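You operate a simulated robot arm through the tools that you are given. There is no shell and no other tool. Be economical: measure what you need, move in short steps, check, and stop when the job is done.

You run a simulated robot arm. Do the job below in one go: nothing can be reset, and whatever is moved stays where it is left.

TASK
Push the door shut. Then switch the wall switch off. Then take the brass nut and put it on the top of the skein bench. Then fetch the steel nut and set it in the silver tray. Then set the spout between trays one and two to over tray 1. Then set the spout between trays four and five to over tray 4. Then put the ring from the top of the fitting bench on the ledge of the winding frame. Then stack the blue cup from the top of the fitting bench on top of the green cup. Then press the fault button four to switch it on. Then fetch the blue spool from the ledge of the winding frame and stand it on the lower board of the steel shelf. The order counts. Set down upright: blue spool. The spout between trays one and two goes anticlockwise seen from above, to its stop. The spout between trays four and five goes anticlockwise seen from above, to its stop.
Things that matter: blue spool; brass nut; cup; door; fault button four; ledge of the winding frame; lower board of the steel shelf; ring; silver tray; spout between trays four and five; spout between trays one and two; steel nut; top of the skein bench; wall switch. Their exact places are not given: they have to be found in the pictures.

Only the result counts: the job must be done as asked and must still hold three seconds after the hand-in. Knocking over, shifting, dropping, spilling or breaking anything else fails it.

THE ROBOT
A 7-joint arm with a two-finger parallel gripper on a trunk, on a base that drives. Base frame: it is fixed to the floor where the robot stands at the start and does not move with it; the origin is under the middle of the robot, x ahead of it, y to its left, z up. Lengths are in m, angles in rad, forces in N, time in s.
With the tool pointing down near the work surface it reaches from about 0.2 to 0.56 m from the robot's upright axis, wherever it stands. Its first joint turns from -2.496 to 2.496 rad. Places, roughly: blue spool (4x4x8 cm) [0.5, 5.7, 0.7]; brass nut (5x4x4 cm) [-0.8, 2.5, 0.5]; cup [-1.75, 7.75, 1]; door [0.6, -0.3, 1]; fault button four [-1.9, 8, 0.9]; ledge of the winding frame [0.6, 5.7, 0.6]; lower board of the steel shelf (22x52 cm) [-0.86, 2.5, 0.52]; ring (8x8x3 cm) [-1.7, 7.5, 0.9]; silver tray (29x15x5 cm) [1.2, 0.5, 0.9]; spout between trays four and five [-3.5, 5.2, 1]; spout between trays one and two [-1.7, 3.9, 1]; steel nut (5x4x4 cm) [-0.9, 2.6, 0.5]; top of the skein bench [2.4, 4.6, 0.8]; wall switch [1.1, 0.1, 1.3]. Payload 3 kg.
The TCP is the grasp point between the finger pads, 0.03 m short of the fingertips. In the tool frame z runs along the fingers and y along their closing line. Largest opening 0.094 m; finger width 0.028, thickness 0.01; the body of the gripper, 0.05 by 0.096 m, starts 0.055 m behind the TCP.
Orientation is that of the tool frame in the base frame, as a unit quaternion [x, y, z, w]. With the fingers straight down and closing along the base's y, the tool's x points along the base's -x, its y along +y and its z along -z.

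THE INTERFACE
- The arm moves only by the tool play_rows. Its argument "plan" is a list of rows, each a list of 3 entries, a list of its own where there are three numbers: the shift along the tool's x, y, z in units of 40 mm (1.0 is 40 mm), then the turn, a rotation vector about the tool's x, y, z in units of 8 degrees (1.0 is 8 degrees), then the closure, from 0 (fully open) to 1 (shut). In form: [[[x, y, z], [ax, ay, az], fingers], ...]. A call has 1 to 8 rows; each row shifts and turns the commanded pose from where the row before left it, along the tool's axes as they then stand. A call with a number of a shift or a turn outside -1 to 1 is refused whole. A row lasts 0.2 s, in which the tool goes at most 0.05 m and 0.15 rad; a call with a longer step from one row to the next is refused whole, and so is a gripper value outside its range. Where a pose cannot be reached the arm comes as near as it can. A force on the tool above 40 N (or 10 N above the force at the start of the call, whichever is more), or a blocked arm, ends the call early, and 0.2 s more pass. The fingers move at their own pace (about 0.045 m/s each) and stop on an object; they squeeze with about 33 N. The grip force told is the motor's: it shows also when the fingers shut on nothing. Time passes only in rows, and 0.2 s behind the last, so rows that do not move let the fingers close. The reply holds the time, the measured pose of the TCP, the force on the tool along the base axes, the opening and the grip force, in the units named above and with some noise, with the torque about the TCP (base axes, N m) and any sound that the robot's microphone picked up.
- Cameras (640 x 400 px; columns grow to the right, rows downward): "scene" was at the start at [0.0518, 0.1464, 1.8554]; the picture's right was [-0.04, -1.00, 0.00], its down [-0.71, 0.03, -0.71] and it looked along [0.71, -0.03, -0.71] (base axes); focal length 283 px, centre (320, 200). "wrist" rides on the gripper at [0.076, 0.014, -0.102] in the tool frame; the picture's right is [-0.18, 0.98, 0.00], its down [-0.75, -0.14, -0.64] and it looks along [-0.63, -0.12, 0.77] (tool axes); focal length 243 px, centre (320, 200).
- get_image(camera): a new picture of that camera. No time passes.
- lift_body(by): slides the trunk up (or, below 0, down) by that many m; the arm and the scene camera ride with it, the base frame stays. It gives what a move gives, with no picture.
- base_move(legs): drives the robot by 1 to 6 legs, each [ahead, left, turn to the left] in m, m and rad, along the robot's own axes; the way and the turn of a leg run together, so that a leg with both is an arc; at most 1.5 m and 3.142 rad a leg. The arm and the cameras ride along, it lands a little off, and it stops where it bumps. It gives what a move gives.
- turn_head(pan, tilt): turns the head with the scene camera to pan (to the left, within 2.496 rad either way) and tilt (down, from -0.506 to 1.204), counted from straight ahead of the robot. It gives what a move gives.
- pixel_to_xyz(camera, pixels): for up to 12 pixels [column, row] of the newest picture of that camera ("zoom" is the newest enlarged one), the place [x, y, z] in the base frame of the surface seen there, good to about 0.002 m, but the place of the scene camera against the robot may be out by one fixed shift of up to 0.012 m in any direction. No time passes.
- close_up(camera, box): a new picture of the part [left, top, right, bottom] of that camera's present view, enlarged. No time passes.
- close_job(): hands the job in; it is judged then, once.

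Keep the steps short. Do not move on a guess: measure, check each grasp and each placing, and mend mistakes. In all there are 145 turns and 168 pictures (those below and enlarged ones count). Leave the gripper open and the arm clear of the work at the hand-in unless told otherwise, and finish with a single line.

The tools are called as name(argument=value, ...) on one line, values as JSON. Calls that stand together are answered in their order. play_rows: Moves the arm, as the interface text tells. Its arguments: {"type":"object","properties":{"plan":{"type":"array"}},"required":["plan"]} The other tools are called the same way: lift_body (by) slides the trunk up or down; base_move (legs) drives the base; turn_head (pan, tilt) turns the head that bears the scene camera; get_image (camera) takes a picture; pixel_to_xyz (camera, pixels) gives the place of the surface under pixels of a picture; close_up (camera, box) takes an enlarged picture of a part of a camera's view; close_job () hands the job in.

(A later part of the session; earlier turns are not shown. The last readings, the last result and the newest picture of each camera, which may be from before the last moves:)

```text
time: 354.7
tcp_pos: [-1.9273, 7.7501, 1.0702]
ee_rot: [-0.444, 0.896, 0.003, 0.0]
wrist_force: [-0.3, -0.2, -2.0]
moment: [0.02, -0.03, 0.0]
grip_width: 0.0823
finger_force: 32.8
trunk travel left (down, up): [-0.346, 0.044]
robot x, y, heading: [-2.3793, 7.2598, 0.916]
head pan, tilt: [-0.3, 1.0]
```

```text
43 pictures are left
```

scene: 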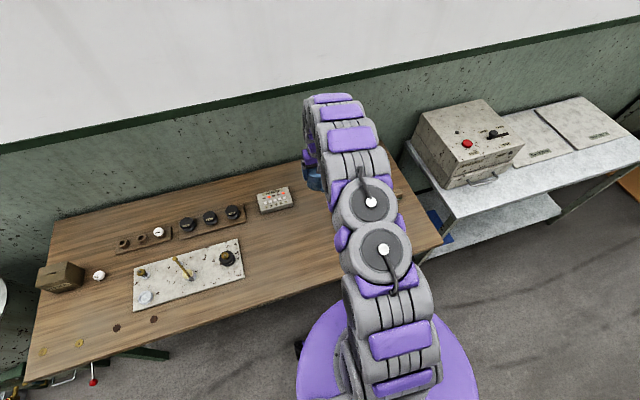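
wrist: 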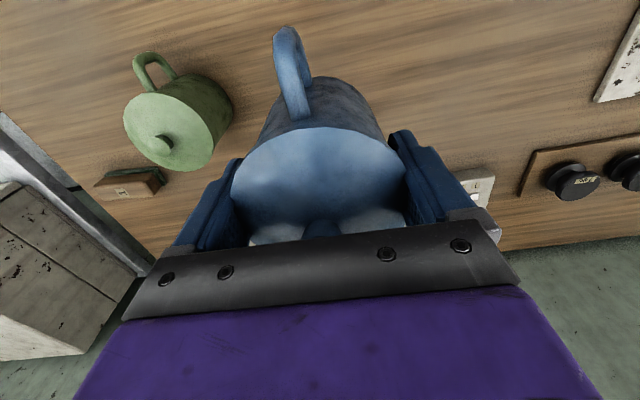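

close_up(camera="wrist", box=[110, 80, 230, 180])

pixel_to_xyz(camera="wrist", pixels=[[162, 138], [157, 140], [128, 118], [206, 148], [150, 97], [185, 163], [195, 120], [150, 155], [164, 145]])

```text
4.00 times, centred on (170, 130) of wrist
```

zoom: 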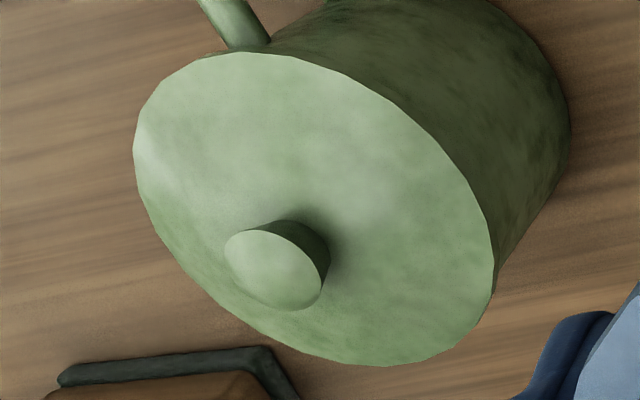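

```text
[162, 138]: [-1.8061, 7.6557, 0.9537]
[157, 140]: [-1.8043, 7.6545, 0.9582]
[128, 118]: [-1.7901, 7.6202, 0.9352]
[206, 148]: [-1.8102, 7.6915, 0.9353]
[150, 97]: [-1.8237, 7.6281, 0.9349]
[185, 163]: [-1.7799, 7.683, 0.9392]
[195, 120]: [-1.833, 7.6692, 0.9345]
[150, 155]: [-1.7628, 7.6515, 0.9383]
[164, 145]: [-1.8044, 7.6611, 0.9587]
```

pixel_to_xyz(camera="zoom", pixels=[[142, 150], [484, 290], [230, 62], [385, 355], [440, 155], [200, 275], [330, 90], [280, 325], [270, 270], [290, 240]])

```text
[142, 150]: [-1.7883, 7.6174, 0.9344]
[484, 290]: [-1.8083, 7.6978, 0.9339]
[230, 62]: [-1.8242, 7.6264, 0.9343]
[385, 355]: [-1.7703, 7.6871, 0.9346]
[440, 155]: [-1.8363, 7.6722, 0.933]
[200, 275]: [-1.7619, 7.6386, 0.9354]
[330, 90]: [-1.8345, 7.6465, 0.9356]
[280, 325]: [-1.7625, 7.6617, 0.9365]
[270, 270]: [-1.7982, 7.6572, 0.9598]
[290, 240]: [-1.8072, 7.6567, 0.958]
```

pixel_to_xyz(camera="wrist", pixels=[[318, 130], [280, 137], [355, 136], [240, 175], [398, 172], [250, 155], [388, 155], [318, 180], [300, 120]])

```text
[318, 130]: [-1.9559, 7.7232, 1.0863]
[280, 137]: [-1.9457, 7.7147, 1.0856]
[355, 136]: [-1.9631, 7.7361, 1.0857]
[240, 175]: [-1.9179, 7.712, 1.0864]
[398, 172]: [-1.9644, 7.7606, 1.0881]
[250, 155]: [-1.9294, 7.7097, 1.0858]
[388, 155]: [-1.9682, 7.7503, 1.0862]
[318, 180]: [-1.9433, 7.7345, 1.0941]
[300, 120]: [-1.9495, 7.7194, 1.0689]
```

Held cup centre = TCP within 1 mm; green centre G = (-1.798, 7.656). Base right 0.16, then fine correction.

base_move(legs=[[0.004, -0.16, 0]])

get_image(camera="wrist")

```text
time: 356.1
tcp_pos: [-1.8159, 7.6663, 1.073]
ee_rot: [-0.444, 0.896, -0.004, 0.003]
wrist_force: [-1.1, 0.8, -0.8]
moment: [-0.08, -0.02, 0.01]
grip_width: 0.0819
finger_force: 33.2
trunk travel left (down, up): [-0.346, 0.044]
robot x, y, heading: [-2.2555, 7.168, 0.917]
head pan, tilt: [-0.3, 1.0]
```

```text
41 pictures are left
```

wrist: 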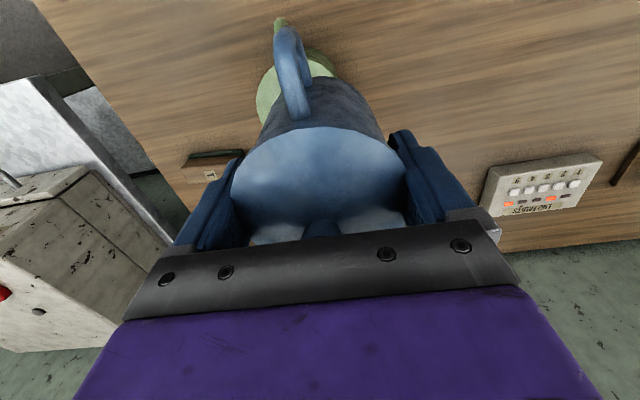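

play_rows(plan=[[[-0.07, -0.26, 0], [0, 0, 0], 1], [[0, -0.25, 0], [0, 0, 0], 1], [[0, 0, 0], [0, 0, 0], 1]])

play_rows(plan=[[[0, 0, 0.5], [0, 0, 0], 1], [[0, 0, 0.1], [0, 0, 0], 1], [[0, 0, 0], [0, 0, 0], 1]])

turn_head(pan=0.25, tilt=0.75)

get_image(camera="scene")

get_image(camera="wrist")

```text
time: 356.9
tcp_pos: [-1.7984, 7.6547, 1.0745]
ee_rot: [-0.445, 0.895, 0.0, 0.004]
wrist_force: [-0.8, 1.9, -1.9]
moment: [-0.1, -0.02, 0.02]
grip_width: 0.0824
finger_force: 32.9
trunk travel left (down, up): [-0.346, 0.044]
robot x, y, heading: [-2.2588, 7.1743, 0.912]
head pan, tilt: [-0.3, 1.0]
```

```text
time: 357.8
tcp_pos: [-1.7979, 7.6528, 1.0508]
ee_rot: [-0.446, 0.895, 0.001, 0.001]
wrist_force: [0.0, 0.7, -1.2]
moment: [-0.06, 0.0, 0.01]
grip_width: 0.0819
finger_force: 32.7
trunk travel left (down, up): [-0.346, 0.044]
robot x, y, heading: [-2.2569, 7.171, 0.911]
head pan, tilt: [-0.3, 1.0]
```

```text
time: 358.7
tcp_pos: [-1.7927, 7.6493, 1.0493]
ee_rot: [-0.446, 0.895, 0.002, 0.001]
wrist_force: [-0.1, 1.3, -0.7]
moment: [-0.08, -0.01, 0.04]
grip_width: 0.0822
finger_force: 32.7
trunk travel left (down, up): [-0.346, 0.044]
robot x, y, heading: [-2.257, 7.1676, 0.915]
head pan, tilt: [0.25, 0.75]
```

```text
40 pictures are left
```

scene: 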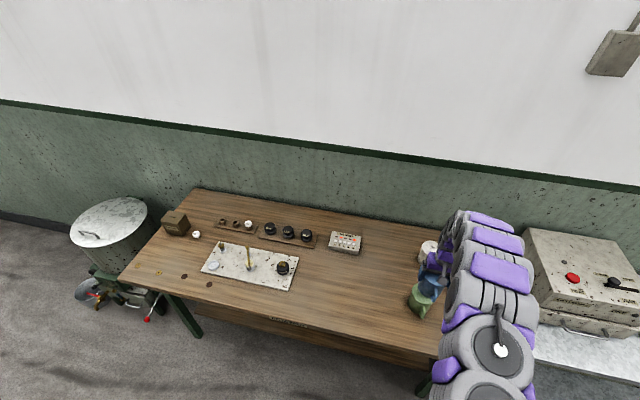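

```text
39 pictures are left
```

wrist: 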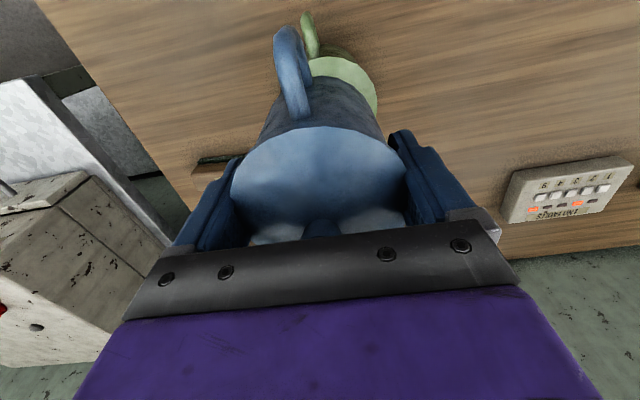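

The green lid peeks out on one side; I measure its visible rim relative to the held cup.

close_up(camera="wrist", box=[260, 20, 400, 120])

pixel_to_xyz(camera="zoom", pixels=[[300, 172], [350, 170], [410, 190], [460, 220], [500, 260], [520, 305], [530, 340], [250, 178], [500, 300]])

pixel_to_xyz(camera="wrist", pixels=[[318, 130], [280, 137], [355, 136], [250, 155], [388, 155]])

```text
4.00 times, centred on (330, 70) of wrist
```

zoom: 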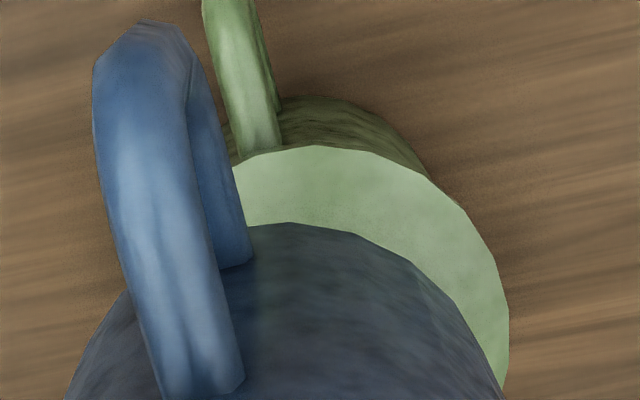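

```text
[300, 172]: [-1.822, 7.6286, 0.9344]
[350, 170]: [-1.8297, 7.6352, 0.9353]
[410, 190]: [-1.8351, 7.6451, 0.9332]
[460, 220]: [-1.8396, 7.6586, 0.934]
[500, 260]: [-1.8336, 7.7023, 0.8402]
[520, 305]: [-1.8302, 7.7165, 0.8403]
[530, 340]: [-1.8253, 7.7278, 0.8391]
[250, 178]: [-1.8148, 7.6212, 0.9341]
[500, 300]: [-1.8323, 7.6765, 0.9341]
```

```text
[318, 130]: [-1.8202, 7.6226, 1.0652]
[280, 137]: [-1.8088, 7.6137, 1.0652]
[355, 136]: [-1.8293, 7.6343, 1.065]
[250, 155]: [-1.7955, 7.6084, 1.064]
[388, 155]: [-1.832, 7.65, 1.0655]
```

Held cup centre is at (-1.792, 7.649), the green at (-1.798, 7.6565): I shift 9 mm left, then lower slowly.

play_rows(plan=[[[-0.06, 0.23, 0], [0, 0, 0], 1], [[0, 0, 0], [0, 0, 0], 1], [[0, 0, 0], [0, 0, 0], 1]])

get_image(camera="wrist")

pixel_to_xyz(camera="wrist", pixels=[[318, 130], [280, 137], [355, 136], [250, 155], [388, 155]])

```text
time: 359.5
tcp_pos: [-1.7981, 7.6557, 1.049]
ee_rot: [-0.445, 0.895, 0.003, 0.001]
wrist_force: [0.6, 0.6, -1.9]
moment: [-0.01, 0.04, 0.02]
grip_width: 0.0823
finger_force: 32.8
trunk travel left (down, up): [-0.346, 0.044]
robot x, y, heading: [-2.2572, 7.1737, 0.918]
head pan, tilt: [0.25, 0.75]
```

```text
37 pictures are left
```

wrist: 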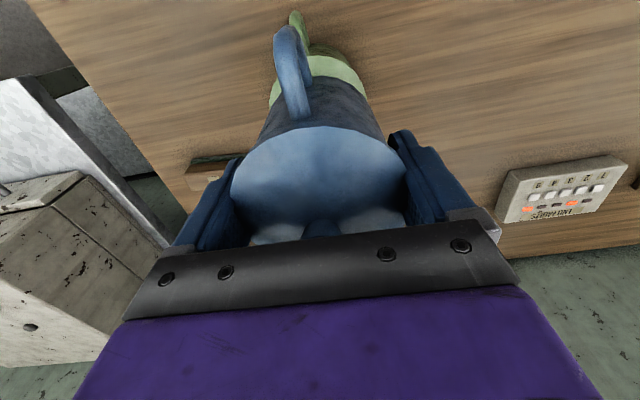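

```text
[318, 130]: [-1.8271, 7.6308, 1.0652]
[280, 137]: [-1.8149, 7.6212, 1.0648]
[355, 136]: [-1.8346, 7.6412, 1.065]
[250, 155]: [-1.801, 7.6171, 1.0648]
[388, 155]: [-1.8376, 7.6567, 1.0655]
```

Aligned within a millimetre. Lowering gently.

play_rows(plan=[[[0, 0, 0.12], [0, 0, 0], 1], [[0, 0, 0.1], [0, 0, 0], 1]])

play_rows(plan=[[[0, 0, 0.1], [0, 0, 0], 1]])

```text
time: 360.1
tcp_pos: [-1.7823, 7.6447, 1.0398]
ee_rot: [-0.444, 0.896, 0.008, -0.001]
wrist_force: [-0.4, -0.2, -2.1]
moment: [0.01, 0.04, 0.01]
grip_width: 0.0825
finger_force: 32.9
trunk travel left (down, up): [-0.346, 0.044]
robot x, y, heading: [-2.2559, 7.1685, 0.916]
head pan, tilt: [0.25, 0.75]
```

```text
time: 360.5
tcp_pos: [-1.7905, 7.6505, 1.0374]
ee_rot: [-0.444, 0.896, 0.005, 0.0]
wrist_force: [-0.7, 0.0, -1.7]
moment: [-0.03, 0.0, -0.02]
grip_width: 0.0822
finger_force: 33.2
trunk travel left (down, up): [-0.346, 0.044]
robot x, y, heading: [-2.2555, 7.1698, 0.919]
head pan, tilt: [0.25, 0.75]
```

The reading wobbles sideways; I let it settle and re-measure.

play_rows(plan=[[[0, 0, 0], [0, 0, 0], 1], [[0, 0, 0], [0, 0, 0], 1], [[0, 0, 0], [0, 0, 0], 1]])

get_image(camera="wrist")

pixel_to_xyz(camera="wrist", pixels=[[318, 130], [280, 137], [355, 136], [250, 155], [388, 155]])

```text
time: 361.3
tcp_pos: [-1.7926, 7.6511, 1.0376]
ee_rot: [-0.445, 0.896, 0.005, 0.001]
wrist_force: [0.4, 0.5, -1.8]
moment: [-0.06, -0.02, -0.04]
grip_width: 0.082
finger_force: 32.7
trunk travel left (down, up): [-0.346, 0.044]
robot x, y, heading: [-2.253, 7.1699, 0.91]
head pan, tilt: [0.25, 0.75]
```

```text
36 pictures are left
```

wrist: 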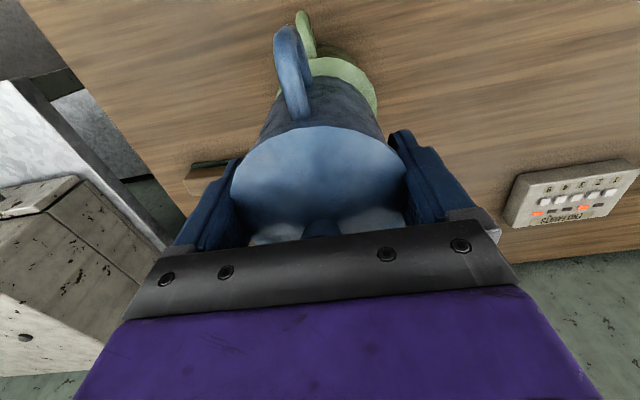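

```text
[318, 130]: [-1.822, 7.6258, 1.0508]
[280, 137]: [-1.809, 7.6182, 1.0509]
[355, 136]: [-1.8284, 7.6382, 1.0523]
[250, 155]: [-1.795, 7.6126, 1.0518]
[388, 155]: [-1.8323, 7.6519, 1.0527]
```

It drifted 7 mm right. I raise 8 mm, shift left 7 mm, then go down again in smaller steps and check.

play_rows(plan=[[[0, 0, -0.2], [0, 0, 0], 1], [[0, 0.18, 0], [0, 0, 0], 1], [[0, 0, 0], [0, 0, 0], 1], [[0, 0, 0.1], [0, 0, 0], 1], [[0, 0, 0.1], [0, 0, 0], 1], [[0, 0, 0], [0, 0, 0], 1], [[0, 0, 0], [0, 0, 0], 1]])

get_image(camera="wrist")

pixel_to_xyz(camera="wrist", pixels=[[318, 130], [280, 137], [355, 136], [250, 155], [388, 155]])

```text
time: 362.9
tcp_pos: [-1.794, 7.6525, 1.0369]
ee_rot: [-0.445, 0.895, 0.007, -0.001]
wrist_force: [-0.1, -0.3, -1.1]
moment: [-0.02, -0.01, -0.01]
grip_width: 0.082
finger_force: 33.4
trunk travel left (down, up): [-0.346, 0.044]
robot x, y, heading: [-2.2548, 7.1683, 0.912]
head pan, tilt: [0.25, 0.75]
```

```text
35 pictures are left
```

wrist: 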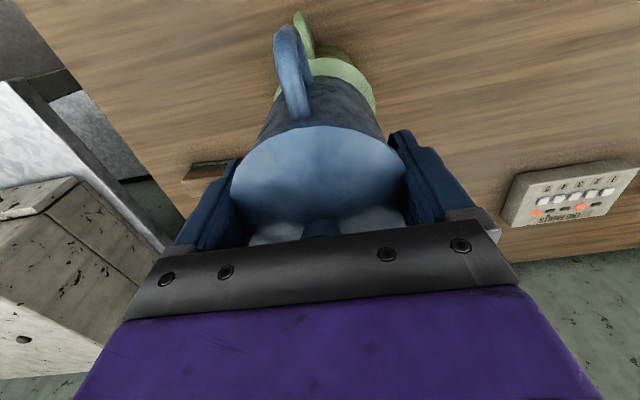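

```text
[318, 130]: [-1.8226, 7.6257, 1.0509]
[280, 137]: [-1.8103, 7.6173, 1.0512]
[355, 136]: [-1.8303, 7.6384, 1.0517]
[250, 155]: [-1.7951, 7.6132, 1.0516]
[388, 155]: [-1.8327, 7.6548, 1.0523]
```

play_rows(plan=[[[0, 0.1, 0], [0, 0, 0], 1], [[0, 0.07, 0], [0, 0, 0], 1], [[0, 0, 0], [0, 0, 0], 1], [[0, 0, 0], [0, 0, 0], 1]])

get_image(camera="wrist")

pixel_to_xyz(camera="wrist", pixels=[[318, 130], [280, 137], [355, 136], [250, 155], [388, 155]])

```text
time: 363.9
tcp_pos: [-1.7978, 7.6557, 1.037]
ee_rot: [-0.445, 0.896, 0.007, -0.001]
wrist_force: [0.0, 0.6, -1.4]
moment: [-0.01, 0.0, -0.02]
grip_width: 0.082
finger_force: 33.0
trunk travel left (down, up): [-0.346, 0.044]
robot x, y, heading: [-2.255, 7.1715, 0.914]
head pan, tilt: [0.25, 0.75]
```

```text
34 pictures are left
```

wrist: 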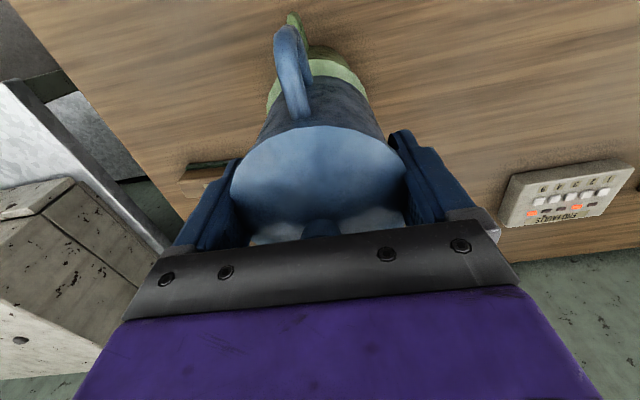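

```text
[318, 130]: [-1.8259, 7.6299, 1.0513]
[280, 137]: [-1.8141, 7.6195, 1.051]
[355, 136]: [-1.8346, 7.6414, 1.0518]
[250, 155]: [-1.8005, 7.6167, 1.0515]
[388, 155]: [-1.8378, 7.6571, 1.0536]
```

Aligned again, bottom at about 0.956 and no contact yet. Small steps down.

play_rows(plan=[[[0, 0, 0.08], [0, 0, 0], 1], [[0, 0, 0.08], [0, 0, 0], 1], [[0, 0, 0.08], [0, 0, 0], 1]])

play_rows(plan=[[[0, 0, 0.08], [0, 0, 0], 1], [[0, 0, 0.08], [0, 0, 0], 1]])

```text
time: 364.7
tcp_pos: [-1.7962, 7.6557, 1.0276]
ee_rot: [-0.444, 0.896, 0.009, -0.002]
wrist_force: [0.1, 0.2, -1.3]
moment: [-0.02, -0.01, -0.03]
grip_width: 0.0818
finger_force: 33.4
trunk travel left (down, up): [-0.346, 0.044]
robot x, y, heading: [-2.2548, 7.1708, 0.915]
head pan, tilt: [0.25, 0.75]
```

```text
time: 365.3
tcp_pos: [-1.797, 7.6548, 1.0197]
ee_rot: [-0.444, 0.896, 0.008, -0.001]
wrist_force: [-0.3, -0.1, -1.7]
moment: [-0.03, 0.01, -0.01]
grip_width: 0.0817
finger_force: 32.3
trunk travel left (down, up): [-0.346, 0.044]
robot x, y, heading: [-2.2525, 7.1671, 0.912]
head pan, tilt: [0.25, 0.75]
```

The knob fits into the cup's hollow foot: bottom at about 0.939 and the lid at 0.935. A few millimetres more.

play_rows(plan=[[[0, 0, 0.08], [0, 0, 0], 1], [[0, 0, 0.06], [0, 0, 0], 1]])

get_image(camera="wrist")

pixel_to_xyz(camera="wrist", pixels=[[318, 130], [280, 137], [355, 136], [250, 155], [388, 155]])

```text
time: 365.9
tcp_pos: [-1.7971, 7.6564, 1.0177]
ee_rot: [-0.445, 0.896, 0.009, 0.001]
wrist_force: [2.6, 2.6, 26.6]
moment: [-0.48, -0.63, 0.09]
grip_width: 0.0823
finger_force: 32.7
trunk travel left (down, up): [-0.346, 0.044]
robot x, y, heading: [-2.2548, 7.1678, 0.911]
head pan, tilt: [0.25, 0.75]
```

```text
33 pictures are left
```

wrist: 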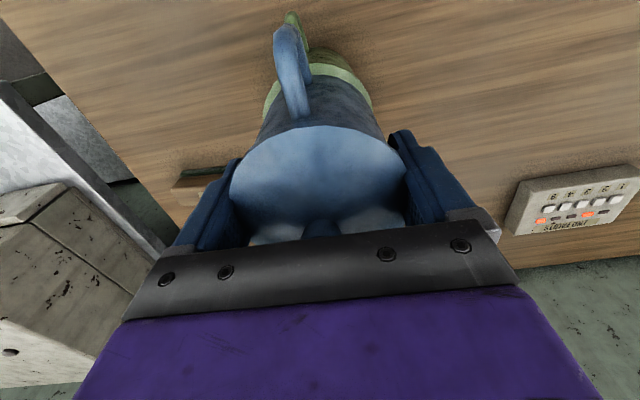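

```text
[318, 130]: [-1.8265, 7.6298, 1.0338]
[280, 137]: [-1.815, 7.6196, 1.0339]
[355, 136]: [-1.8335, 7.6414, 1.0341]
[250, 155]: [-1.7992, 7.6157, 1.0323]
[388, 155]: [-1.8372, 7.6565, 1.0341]
```

Seated (27 N), centred. Opening, then rising straight up.

play_rows(plan=[[[0, 0, -0.03], [0, 0, 0], 0.6], [[0, 0, 0], [0, 0, 0], 0], [[0, 0, 0], [0, 0, 0], 0], [[0, 0, -0.3], [0, 0, 0], 0], [[0, 0, -0.8], [0, 0, 0], 0], [[0, 0, -0.9], [0, 0, 0], 0], [[0, 0, -0.9], [0, 0, 0], 0]])

get_image(camera="wrist")

```text
time: 367.5
tcp_pos: [-1.7965, 7.6521, 1.1327]
ee_rot: [-0.444, 0.896, 0.008, -0.001]
wrist_force: [-0.1, 0.6, 0.0]
moment: [0.04, -0.01, -0.03]
grip_width: 0.0941
finger_force: 0.1
trunk travel left (down, up): [-0.346, 0.044]
robot x, y, heading: [-2.2551, 7.1718, 0.912]
head pan, tilt: [0.25, 0.75]
```

```text
32 pictures are left
```

wrist: 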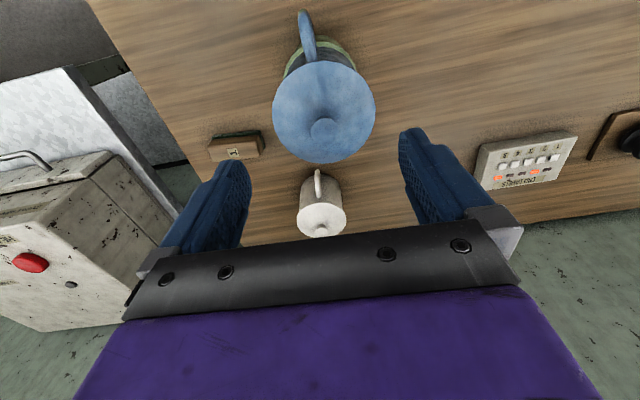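

Stacked neatly. Next the fault box: base left 0.32 and ahead 0.14, fingers shut.

base_move(legs=[[0, 0.32, 0], [0.14, 0, 0]])

play_rows(plan=[[[0, 0, 0.8], [0, 0, 0], 1], [[0, 0, 0.8], [0, 0, 0], 1], [[0, 0, 0.5], [0, 0, 0], 1], [[0, 0, 0], [0, 0, 0], 1]])

get_image(camera="wrist")

```text
time: 370.6
tcp_pos: [-1.9496, 7.9529, 1.1315]
ee_rot: [-0.44, 0.898, 0.012, -0.004]
wrist_force: [0.7, 0.8, -0.5]
moment: [0.02, 0.04, -0.05]
grip_width: 0.0937
finger_force: 0.0
trunk travel left (down, up): [-0.346, 0.044]
robot x, y, heading: [-2.4195, 7.4785, 0.905]
head pan, tilt: [0.25, 0.75]
```

```text
time: 371.6
tcp_pos: [-1.9683, 7.9649, 1.049]
ee_rot: [-0.44, 0.898, 0.005, 0.001]
wrist_force: [0.0, 0.9, -0.6]
moment: [0.01, 0.04, 0.0]
grip_width: 0.0055
finger_force: 0.1
trunk travel left (down, up): [-0.346, 0.044]
robot x, y, heading: [-2.4233, 7.4813, 0.911]
head pan, tilt: [0.25, 0.75]
```

```text
31 pictures are left
```

wrist: 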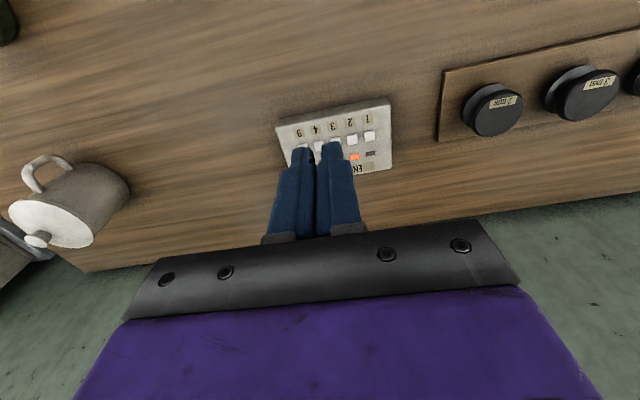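

close_up(camera="wrist", box=[270, 90, 400, 180])

pixel_to_xyz(camera="zoom", pixels=[[490, 225], [405, 245], [232, 270], [160, 290], [240, 190], [310, 180], [160, 200], [400, 160]])

```text
4.44 times, centred on (335, 135) of wrist
```

zoom: 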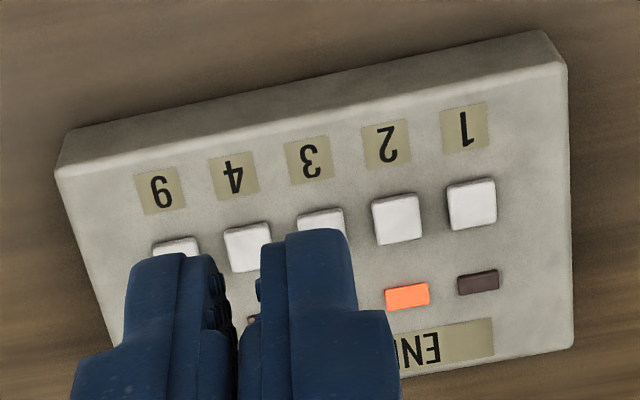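

```text
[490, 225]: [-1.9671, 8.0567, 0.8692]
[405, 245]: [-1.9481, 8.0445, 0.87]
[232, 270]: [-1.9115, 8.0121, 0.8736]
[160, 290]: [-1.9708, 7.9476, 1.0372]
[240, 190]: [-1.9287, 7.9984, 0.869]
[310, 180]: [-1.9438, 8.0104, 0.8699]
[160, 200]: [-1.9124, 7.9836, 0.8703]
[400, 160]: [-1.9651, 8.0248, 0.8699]
```

pixel_to_xyz(camera="zoom", pixels=[[247, 245], [235, 240], [260, 240], [247, 232], [397, 220], [472, 205], [322, 220], [180, 245]])

```text
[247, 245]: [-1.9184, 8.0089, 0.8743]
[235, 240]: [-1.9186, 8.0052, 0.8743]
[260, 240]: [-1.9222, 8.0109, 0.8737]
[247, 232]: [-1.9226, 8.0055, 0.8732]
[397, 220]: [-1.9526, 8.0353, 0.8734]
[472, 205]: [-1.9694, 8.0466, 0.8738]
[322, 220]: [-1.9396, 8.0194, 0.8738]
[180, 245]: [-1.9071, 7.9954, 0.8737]
```

Button 4 (label 4) is at (-1.918, 8.009), top z 0.874, 2 cm from its neighbours. Moving above it and checking before I press.

play_rows(plan=[[[-0.82, -0.16, 0.3], [0, 0, 0], 1], [[-0.82, -0.16, 0.3], [0, 0, 0], 1], [[0, 0, 0.9], [0, 0, 0], 1], [[0, 0, 0.9], [0, 0, 0], 1], [[0, 0, 0], [0, 0, 0], 1], [[0, 0, 0], [0, 0, 0], 1]])

close_up(camera="wrist", box=[250, 70, 410, 190])

```text
time: 373.0
tcp_pos: [-1.907, 8.0021, 0.9514]
ee_rot: [-0.439, 0.898, 0.008, -0.001]
wrist_force: [0.7, -0.6, -0.6]
moment: [0.03, 0.02, 0.05]
grip_width: 0.0
finger_force: 32.9
trunk travel left (down, up): [-0.346, 0.044]
robot x, y, heading: [-2.4183, 7.477, 0.905]
head pan, tilt: [0.25, 0.75]
```

```text
3.33 times, centred on (330, 130) of wrist
```

zoom: 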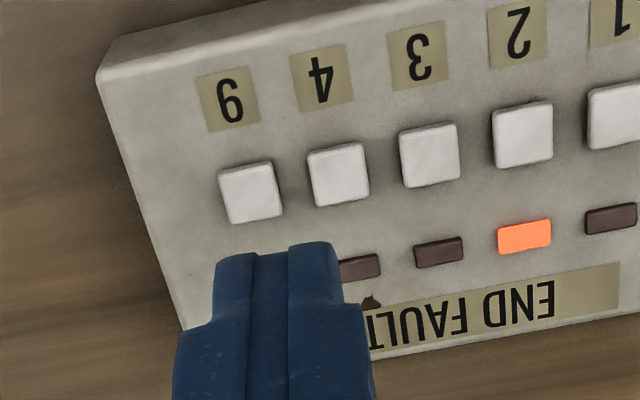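

pixel_to_xyz(camera="zoom", pixels=[[338, 173], [320, 160], [356, 185], [250, 192], [429, 155], [270, 260], [315, 250]])

play_rows(plan=[[[0, 0, 0], [0, 0, 0], 1]])

```text
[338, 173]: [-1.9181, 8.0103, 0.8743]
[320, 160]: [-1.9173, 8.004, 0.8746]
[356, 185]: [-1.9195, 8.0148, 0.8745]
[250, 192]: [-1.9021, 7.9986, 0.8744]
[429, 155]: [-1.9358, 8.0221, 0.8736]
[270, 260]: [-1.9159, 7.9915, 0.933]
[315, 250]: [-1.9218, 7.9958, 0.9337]
```

```text
time: 373.4
tcp_pos: [-1.9173, 8.0114, 0.9536]
ee_rot: [-0.441, 0.898, 0.005, 0.0]
wrist_force: [-0.5, 0.5, 0.8]
moment: [-0.04, -0.01, 0.03]
grip_width: 0.0
finger_force: 32.9
trunk travel left (down, up): [-0.346, 0.044]
robot x, y, heading: [-2.4229, 7.4801, 0.909]
head pan, tilt: [0.25, 0.75]
```

The arm seems to settle slowly after moves. New look.

close_up(camera="wrist", box=[250, 70, 410, 190])

pixel_to_xyz(camera="zoom", pixels=[[338, 173], [250, 192], [429, 155], [270, 260], [315, 250], [230, 265], [320, 265]])

```text
3.33 times, centred on (330, 130) of wrist
```

zoom: 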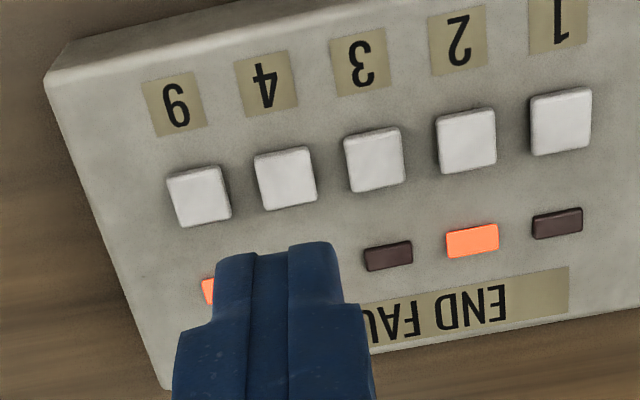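

```text
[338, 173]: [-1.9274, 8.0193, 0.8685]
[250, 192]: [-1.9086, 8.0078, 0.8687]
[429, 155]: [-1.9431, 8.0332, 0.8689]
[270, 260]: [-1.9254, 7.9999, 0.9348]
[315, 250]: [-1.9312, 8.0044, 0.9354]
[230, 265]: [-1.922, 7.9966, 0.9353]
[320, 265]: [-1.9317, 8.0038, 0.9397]
```

Settled, the tool axis now points right at button 4. I go down 3.6 cm, wait, and look again.

play_rows(plan=[[[0.08, 0, 0.45], [0, 0, 0], 1], [[0, 0, 0.45], [0, 0, 0], 1], [[0, 0, 0], [0, 0, 0], 1], [[0, 0, 0], [0, 0, 0], 1], [[0, 0, 0], [0, 0, 0], 1]])

close_up(camera="wrist", box=[250, 90, 410, 210])

```text
time: 374.6
tcp_pos: [-1.9166, 8.0057, 0.9364]
ee_rot: [-0.44, 0.898, 0.005, 0.001]
wrist_force: [-0.8, 0.1, 0.6]
moment: [0.0, 0.0, 0.04]
grip_width: 0.0001
finger_force: 33.3
out of reach, approached as far as the arm can: row 2
trunk travel left (down, up): [-0.346, 0.044]
robot x, y, heading: [-2.4228, 7.4779, 0.906]
head pan, tilt: [0.25, 0.75]
```

```text
3.33 times, centred on (330, 150) of wrist
```

zoom: 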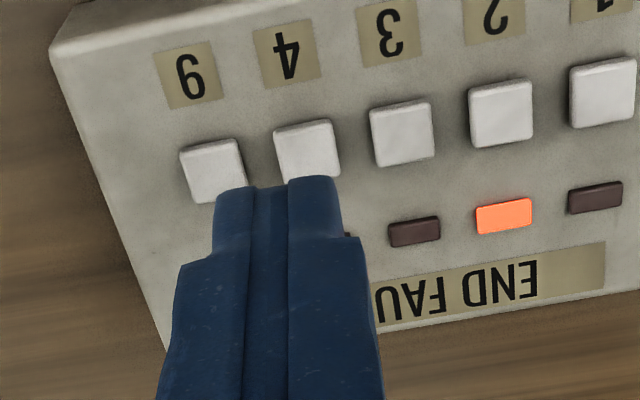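

The arm is at its reach limit, which explains the drift. I raise a bit, bring the base 0.07 closer while pulling the arm back by the same amount, and will press with the trunk.

play_rows(plan=[[[0.5, 0, -0.6], [0, 0, 0], 1], [[0.6, 0, 0], [0, 0, 0], 1], [[0.65, 0, 0], [0, 0, 0], 1]])

base_move(legs=[[0.07, 0, 0]])

play_rows(plan=[[[0, 0, 0.3], [0, 0, 0], 1], [[0, 0, 0], [0, 0, 0], 1]])

close_up(camera="wrist", box=[250, 70, 410, 190])

```text
time: 375.4
tcp_pos: [-1.9619, 7.9487, 0.9586]
ee_rot: [-0.44, 0.898, 0.006, 0.002]
wrist_force: [0.3, -0.6, 1.2]
moment: [-0.01, 0.02, 0.01]
grip_width: 0.0
finger_force: 32.9
trunk travel left (down, up): [-0.346, 0.044]
robot x, y, heading: [-2.4224, 7.4815, 0.905]
head pan, tilt: [0.25, 0.75]
```

```text
time: 376.4
tcp_pos: [-1.9151, 8.0034, 0.9575]
ee_rot: [-0.44, 0.898, 0.005, -0.001]
wrist_force: [0.0, 0.7, -0.3]
moment: [-0.01, 0.03, 0.0]
grip_width: 0.0
finger_force: 32.5
trunk travel left (down, up): [-0.346, 0.044]
robot x, y, heading: [-2.3774, 7.5334, 0.909]
head pan, tilt: [0.25, 0.75]
```

```text
time: 377.0
tcp_pos: [-1.9178, 8.0036, 0.947]
ee_rot: [-0.44, 0.898, 0.005, 0.001]
wrist_force: [-0.4, -0.3, 0.3]
moment: [-0.02, 0.0, 0.0]
grip_width: 0.0
finger_force: 33.3
trunk travel left (down, up): [-0.346, 0.044]
robot x, y, heading: [-2.3763, 7.5363, 0.91]
head pan, tilt: [0.25, 0.75]
```

```text
3.33 times, centred on (330, 130) of wrist
```

zoom: 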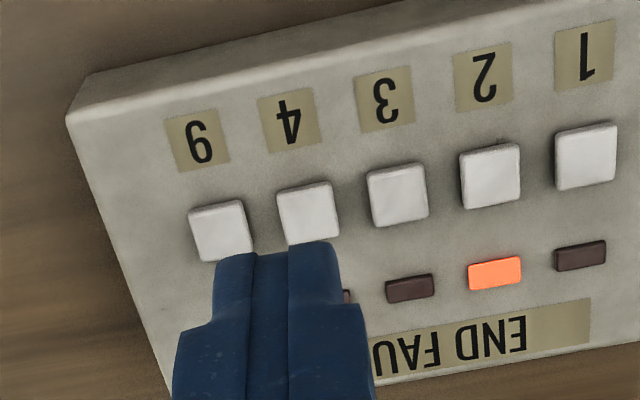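

Shift 6 mm left and 2 mm forward, then lower by the trunk 3.4 cm and check.

play_rows(plan=[[[-0.06, 0.14, 0], [0, 0, 0], 1], [[0, 0, 0], [0, 0, 0], 1], [[0, 0, 0], [0, 0, 0], 1]])

lift_body(by=-0.034)

close_up(camera="wrist", box=[250, 90, 410, 210])

```text
time: 377.8
tcp_pos: [-1.9207, 8.0077, 0.9468]
ee_rot: [-0.44, 0.898, 0.006, 0.002]
wrist_force: [-1.3, 0.9, 0.0]
moment: [-0.01, 0.03, 0.01]
grip_width: 0.0
finger_force: 32.5
trunk travel left (down, up): [-0.346, 0.044]
robot x, y, heading: [-2.3799, 7.5348, 0.907]
head pan, tilt: [0.25, 0.75]
```

```text
time: 378.6
tcp_pos: [-1.9197, 8.0068, 0.9125]
ee_rot: [-0.44, 0.898, 0.007, 0.0]
wrist_force: [-0.2, -0.1, -0.3]
moment: [0.02, 0.0, 0.0]
grip_width: 0.0002
finger_force: 33.2
trunk travel left (down, up): [-0.312, 0.078]
robot x, y, heading: [-2.3768, 7.538, 0.907]
head pan, tilt: [0.25, 0.75]
```

```text
3.33 times, centred on (330, 150) of wrist
```

zoom: 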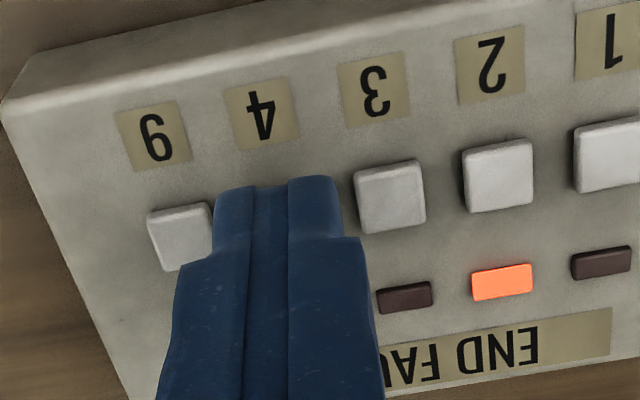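

Centred over button 4. Pressing with the trunk, 1 cm, watching for the click.

lift_body(by=-0.01)

close_up(camera="wrist", box=[250, 90, 410, 210])

```text
time: 379.2
tcp_pos: [-1.9207, 8.0062, 0.9031]
ee_rot: [-0.441, 0.898, 0.006, 0.001]
wrist_force: [0.7, 0.6, 1.0]
moment: [-0.01, -0.03, 0.01]
grip_width: 0.0
finger_force: 33.1
trunk travel left (down, up): [-0.302, 0.088]
robot x, y, heading: [-2.3785, 7.5363, 0.908]
head pan, tilt: [0.25, 0.75]
heard: click
```

```text
3.33 times, centred on (330, 150) of wrist
```

zoom: 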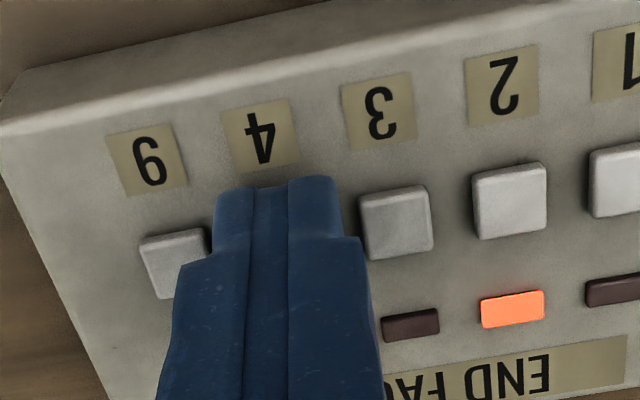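

Click heard. I rise and check the lamps.

lift_body(by=0.12)

base_move(legs=[[-0.1, 0, 0]])

close_up(camera="wrist", box=[220, 90, 420, 230])

```text
time: 380.4
tcp_pos: [-1.9205, 8.0075, 0.9912]
ee_rot: [-0.44, 0.898, 0.005, 0.001]
wrist_force: [0.0, 0.2, -0.5]
moment: [-0.02, -0.03, 0.0]
grip_width: 0.0001
finger_force: 33.3
out of reach, approached as far as the arm can: row 1
trunk travel left (down, up): [-0.39, 0.0]
robot x, y, heading: [-2.3797, 7.536, 0.911]
head pan, tilt: [0.25, 0.75]
```

```text
time: 381.6
tcp_pos: [-1.9826, 7.9281, 0.9921]
ee_rot: [-0.44, 0.898, 0.006, 0.001]
wrist_force: [-0.4, 0.1, 0.8]
moment: [0.0, 0.02, 0.01]
grip_width: 0.0
finger_force: 33.1
trunk travel left (down, up): [-0.39, 0.0]
robot x, y, heading: [-2.4455, 7.4561, 0.908]
head pan, tilt: [0.25, 0.75]
```

```text
2.86 times, centred on (320, 160) of wrist
```

zoom: 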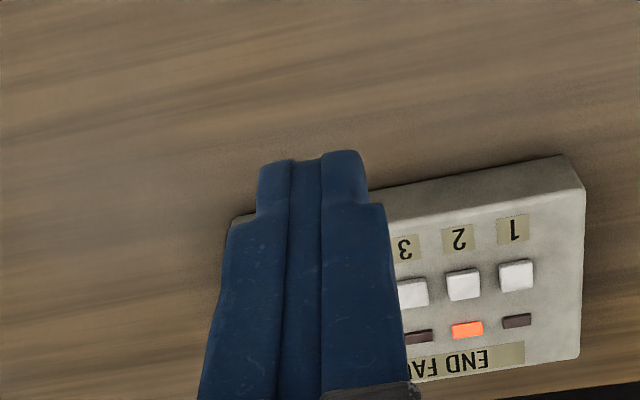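

The fingers block lamp 4; I back off and look with the scene camera.

base_move(legs=[[-0.45, 0, 0]])

turn_head(pan=0.1, tilt=0.65)

get_image(camera="scene")

```text
time: 384.3
tcp_pos: [-2.262, 7.5713, 0.9922]
ee_rot: [-0.441, 0.898, 0.006, 0.002]
wrist_force: [-0.7, -0.5, 0.8]
moment: [0.01, 0.0, 0.02]
grip_width: 0.0
finger_force: 32.7
trunk travel left (down, up): [-0.39, 0.0]
robot x, y, heading: [-2.7194, 7.1058, 0.904]
head pan, tilt: [0.25, 0.75]
```

```text
time: 385.0
tcp_pos: [-2.2633, 7.5705, 0.9945]
ee_rot: [-0.441, 0.898, 0.007, 0.003]
wrist_force: [1.2, -0.4, 0.1]
moment: [-0.01, -0.03, -0.01]
grip_width: 0.0
finger_force: 32.8
trunk travel left (down, up): [-0.39, 0.0]
robot x, y, heading: [-2.7193, 7.1008, 0.906]
head pan, tilt: [0.099, 0.649]
```

```text
22 pictures are left
```

scene: 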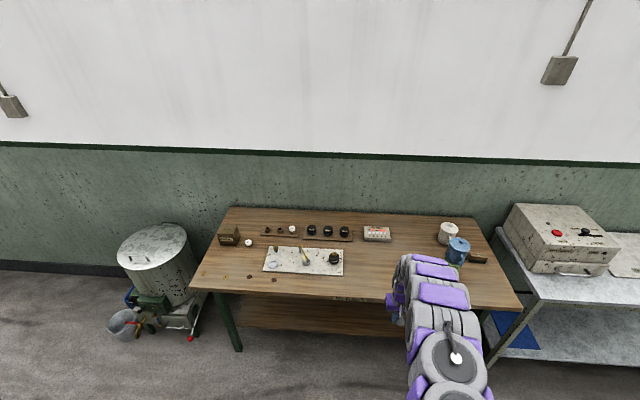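

close_up(camera="scene", box=[356, 210, 486, 275])

```text
4.92 times, centred on (421, 242) of scene
```

zoom: 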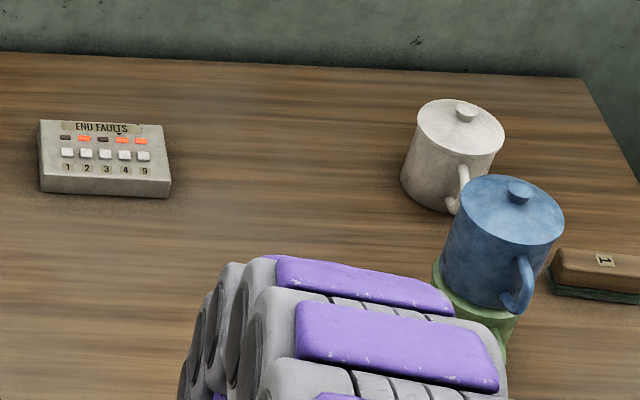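

Lamp 4 is lit (2, 4 and the last one), and the cups are stacked. Now the blue spool: I tilt the tool about 45°, open partly (6 cm), and drive to the winding frame.

base_move(legs=[[-0.15, 0, 0], [0, -1.5, 0], [0, -1.5, 0], [0, -0.35, 0.016]])

play_rows(plan=[[[0, 0, 0], [0, -1, 0], 0.36], [[0, 0, 0], [0, -1, 0], 0.36], [[0, 0, 0], [0, -1, 0], 0.36], [[0, 0, 0], [0, -1, 0], 0.36], [[0, 0, 0], [0, -1, 0], 0.36], [[0, 0, 0], [0, -0.7, 0], 0.36]])

lift_body(by=-0.27)

get_image(camera="wrist")

```text
time: 402.0
tcp_pos: [0.2262, 5.5415, 0.9955]
ee_rot: [-0.477, 0.879, 0.002, 0.006]
wrist_force: [-0.9, 1.7, 0.7]
moment: [-0.13, -0.1, -0.04]
grip_width: 0.0
finger_force: 33.0
trunk travel left (down, up): [-0.39, 0.0]
robot x, y, heading: [-0.1773, 5.0279, 0.993]
head pan, tilt: [0.099, 0.649]
```

```text
time: 403.4
tcp_pos: [0.2449, 5.5414, 0.995]
ee_rot: [-0.447, 0.829, 0.187, 0.28]
wrist_force: [0.9, -0.7, 0.1]
moment: [0.03, 0.08, 0.07]
grip_width: 0.0603
finger_force: 0.1
out of reach, approached as far as the arm can: row 3, 5
trunk travel left (down, up): [-0.39, 0.0]
robot x, y, heading: [-0.1771, 5.0312, 0.988]
head pan, tilt: [0.099, 0.649]
```

```text
time: 406.2
tcp_pos: [0.232, 5.5477, 0.7287]
ee_rot: [-0.449, 0.827, 0.182, 0.284]
wrist_force: [-1.0, 0.1, 0.3]
moment: [0.0, 0.0, -0.01]
grip_width: 0.0601
finger_force: 0.1
trunk travel left (down, up): [-0.12, 0.27]
robot x, y, heading: [-0.1784, 5.0289, 0.988]
head pan, tilt: [0.099, 0.649]
```

```text
20 pictures are left
```

wrist: 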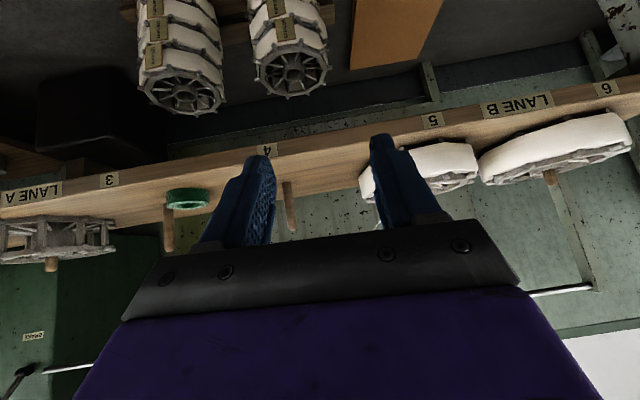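

I correct the heading and come to about 10 cm before the spool, then measure it.

base_move(legs=[[0, 0, -0.066], [0, -0.1, 0], [0.19, 0, 0]])

get_image(camera="wrist")

```text
time: 408.9
tcp_pos: [0.4841, 5.5953, 0.7256]
ee_rot: [-0.416, 0.844, 0.183, 0.284]
wrist_force: [2.1, -0.9, -1.1]
moment: [0.09, 0.08, 0.06]
grip_width: 0.0602
finger_force: 0.1
trunk travel left (down, up): [-0.12, 0.27]
robot x, y, heading: [0.0239, 5.1186, 0.923]
head pan, tilt: [0.099, 0.649]
```

```text
19 pictures are left
```

wrist: 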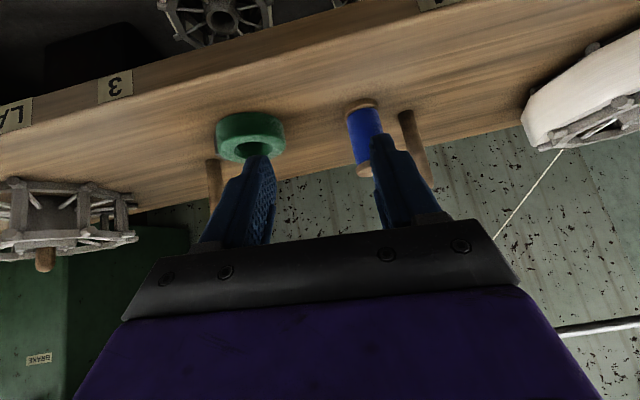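

pixel_to_xyz(camera="wrist", pixels=[[362, 130], [352, 130], [373, 130], [358, 104], [365, 168], [412, 130], [406, 115], [360, 112], [250, 130], [340, 120], [425, 165]])

```text
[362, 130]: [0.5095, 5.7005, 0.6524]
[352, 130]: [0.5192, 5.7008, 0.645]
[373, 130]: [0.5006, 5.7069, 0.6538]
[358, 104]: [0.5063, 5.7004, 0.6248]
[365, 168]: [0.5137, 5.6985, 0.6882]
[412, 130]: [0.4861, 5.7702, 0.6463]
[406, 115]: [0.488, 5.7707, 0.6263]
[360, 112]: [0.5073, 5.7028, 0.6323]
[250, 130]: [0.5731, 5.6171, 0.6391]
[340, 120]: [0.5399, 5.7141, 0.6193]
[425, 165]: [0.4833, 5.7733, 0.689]
```

Spool centre ≈(0.516, 5.715). I move the tool 4 cm left and 2 cm up, drive 0.11 ahead over it, and look.

play_rows(plan=[[[0, 0.53, -0.3], [0, 0, 0], 0.36], [[0, 0.52, -0.3], [0, 0, 0], 0.36], [[0, 0, 0], [0, 0, 0], 0.36]])

base_move(legs=[[0.1, 0, 0]])

get_image(camera="wrist")

```text
time: 409.7
tcp_pos: [0.4448, 5.6099, 0.7424]
ee_rot: [-0.416, 0.844, 0.18, 0.286]
wrist_force: [1.9, -0.4, 0.2]
moment: [0.04, 0.08, 0.06]
grip_width: 0.06
finger_force: 0.0
out of reach, approached as far as the arm can: row 2
trunk travel left (down, up): [-0.12, 0.27]
robot x, y, heading: [0.0278, 5.1198, 0.925]
head pan, tilt: [0.099, 0.649]
```

```text
time: 410.9
tcp_pos: [0.4832, 5.7099, 0.7431]
ee_rot: [-0.423, 0.842, 0.172, 0.289]
wrist_force: [-1.1, 0.7, 0.6]
moment: [-0.03, -0.01, -0.02]
grip_width: 0.0602
finger_force: 0.1
trunk travel left (down, up): [-0.12, 0.27]
robot x, y, heading: [0.0831, 5.2, 0.926]
head pan, tilt: [0.099, 0.649]
```

```text
18 pictures are left
```

wrist: 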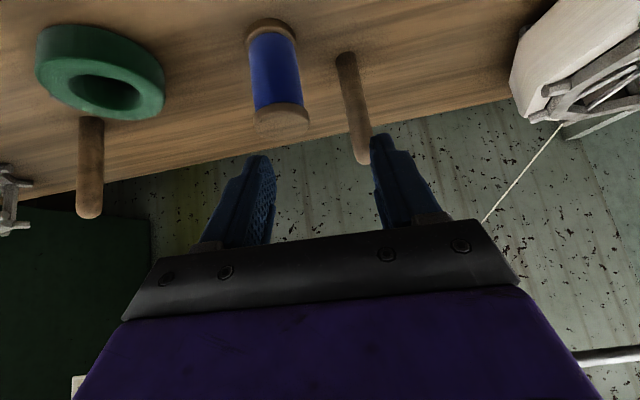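

The tool landed too far left, with the peg's top near the left finger. Measuring.

pixel_to_xyz(camera="wrist", pixels=[[275, 75], [252, 75], [297, 75], [283, 122], [270, 32], [262, 112], [305, 108], [352, 75], [362, 155], [355, 130], [270, 170], [380, 145]])

```text
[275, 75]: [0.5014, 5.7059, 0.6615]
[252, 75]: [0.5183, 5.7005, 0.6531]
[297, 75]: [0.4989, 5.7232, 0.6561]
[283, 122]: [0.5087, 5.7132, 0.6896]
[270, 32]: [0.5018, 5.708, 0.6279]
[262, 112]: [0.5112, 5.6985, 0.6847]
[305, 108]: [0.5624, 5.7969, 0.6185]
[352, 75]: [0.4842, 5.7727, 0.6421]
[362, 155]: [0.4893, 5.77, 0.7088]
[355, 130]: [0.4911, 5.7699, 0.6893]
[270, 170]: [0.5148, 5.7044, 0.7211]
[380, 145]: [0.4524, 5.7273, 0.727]
```

Shift 2.3 cm right at this height, then down around the spool.

play_rows(plan=[[[0, -0.3, 0], [0, 0, 0], 0.36], [[0, -0.28, 0], [0, 0, 0], 0.36], [[0, 0, 0], [0, 0, 0], 0.36], [[0.1, 0, 0.22], [0, 0, 0], 0.36], [[0, 0, 0], [0, 0, 0], 0.36]])

get_image(camera="wrist")

pixel_to_xyz(camera="wrist", pixels=[[318, 90], [300, 90], [338, 90], [318, 130]])

```text
time: 412.1
tcp_pos: [0.5116, 5.687, 0.7323]
ee_rot: [-0.42, 0.842, 0.177, 0.288]
wrist_force: [0.4, -0.5, -0.5]
moment: [0.02, 0.03, -0.02]
grip_width: 0.0601
finger_force: 0.1
trunk travel left (down, up): [-0.12, 0.27]
robot x, y, heading: [0.0838, 5.2025, 0.928]
head pan, tilt: [0.099, 0.649]
```

```text
17 pictures are left
```

wrist: 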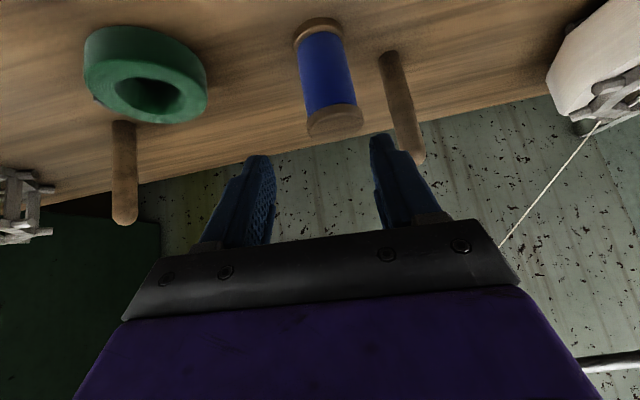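

```text
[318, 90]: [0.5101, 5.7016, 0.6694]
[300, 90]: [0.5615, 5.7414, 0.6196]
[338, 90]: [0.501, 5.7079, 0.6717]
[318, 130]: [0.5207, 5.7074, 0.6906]
```

play_rows(plan=[[[0.0, 0.25, 0.0], [0, 0, 0], 0.36], [[0.22, 0, 0.55], [0, 0, 0], 0.36], [[0.22, 0, 0.55], [0, 0, 0], 0.36], [[0.2, 0, 0.5], [0, 0, 0], 0.36], [[0, 0, 0], [0, 0, 0], 0.36]])

get_image(camera="wrist")

```text
time: 413.3
tcp_pos: [0.5089, 5.7164, 0.6697]
ee_rot: [-0.422, 0.841, 0.176, 0.288]
wrist_force: [0.6, -0.8, 0.0]
moment: [0.0, 0.0, 0.0]
grip_width: 0.0604
finger_force: 0.1
trunk travel left (down, up): [-0.12, 0.27]
robot x, y, heading: [0.0825, 5.2017, 0.933]
head pan, tilt: [0.099, 0.649]
```

```text
16 pictures are left
```

wrist: 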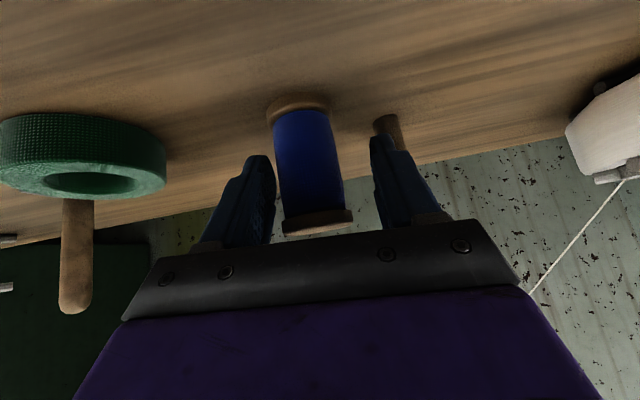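

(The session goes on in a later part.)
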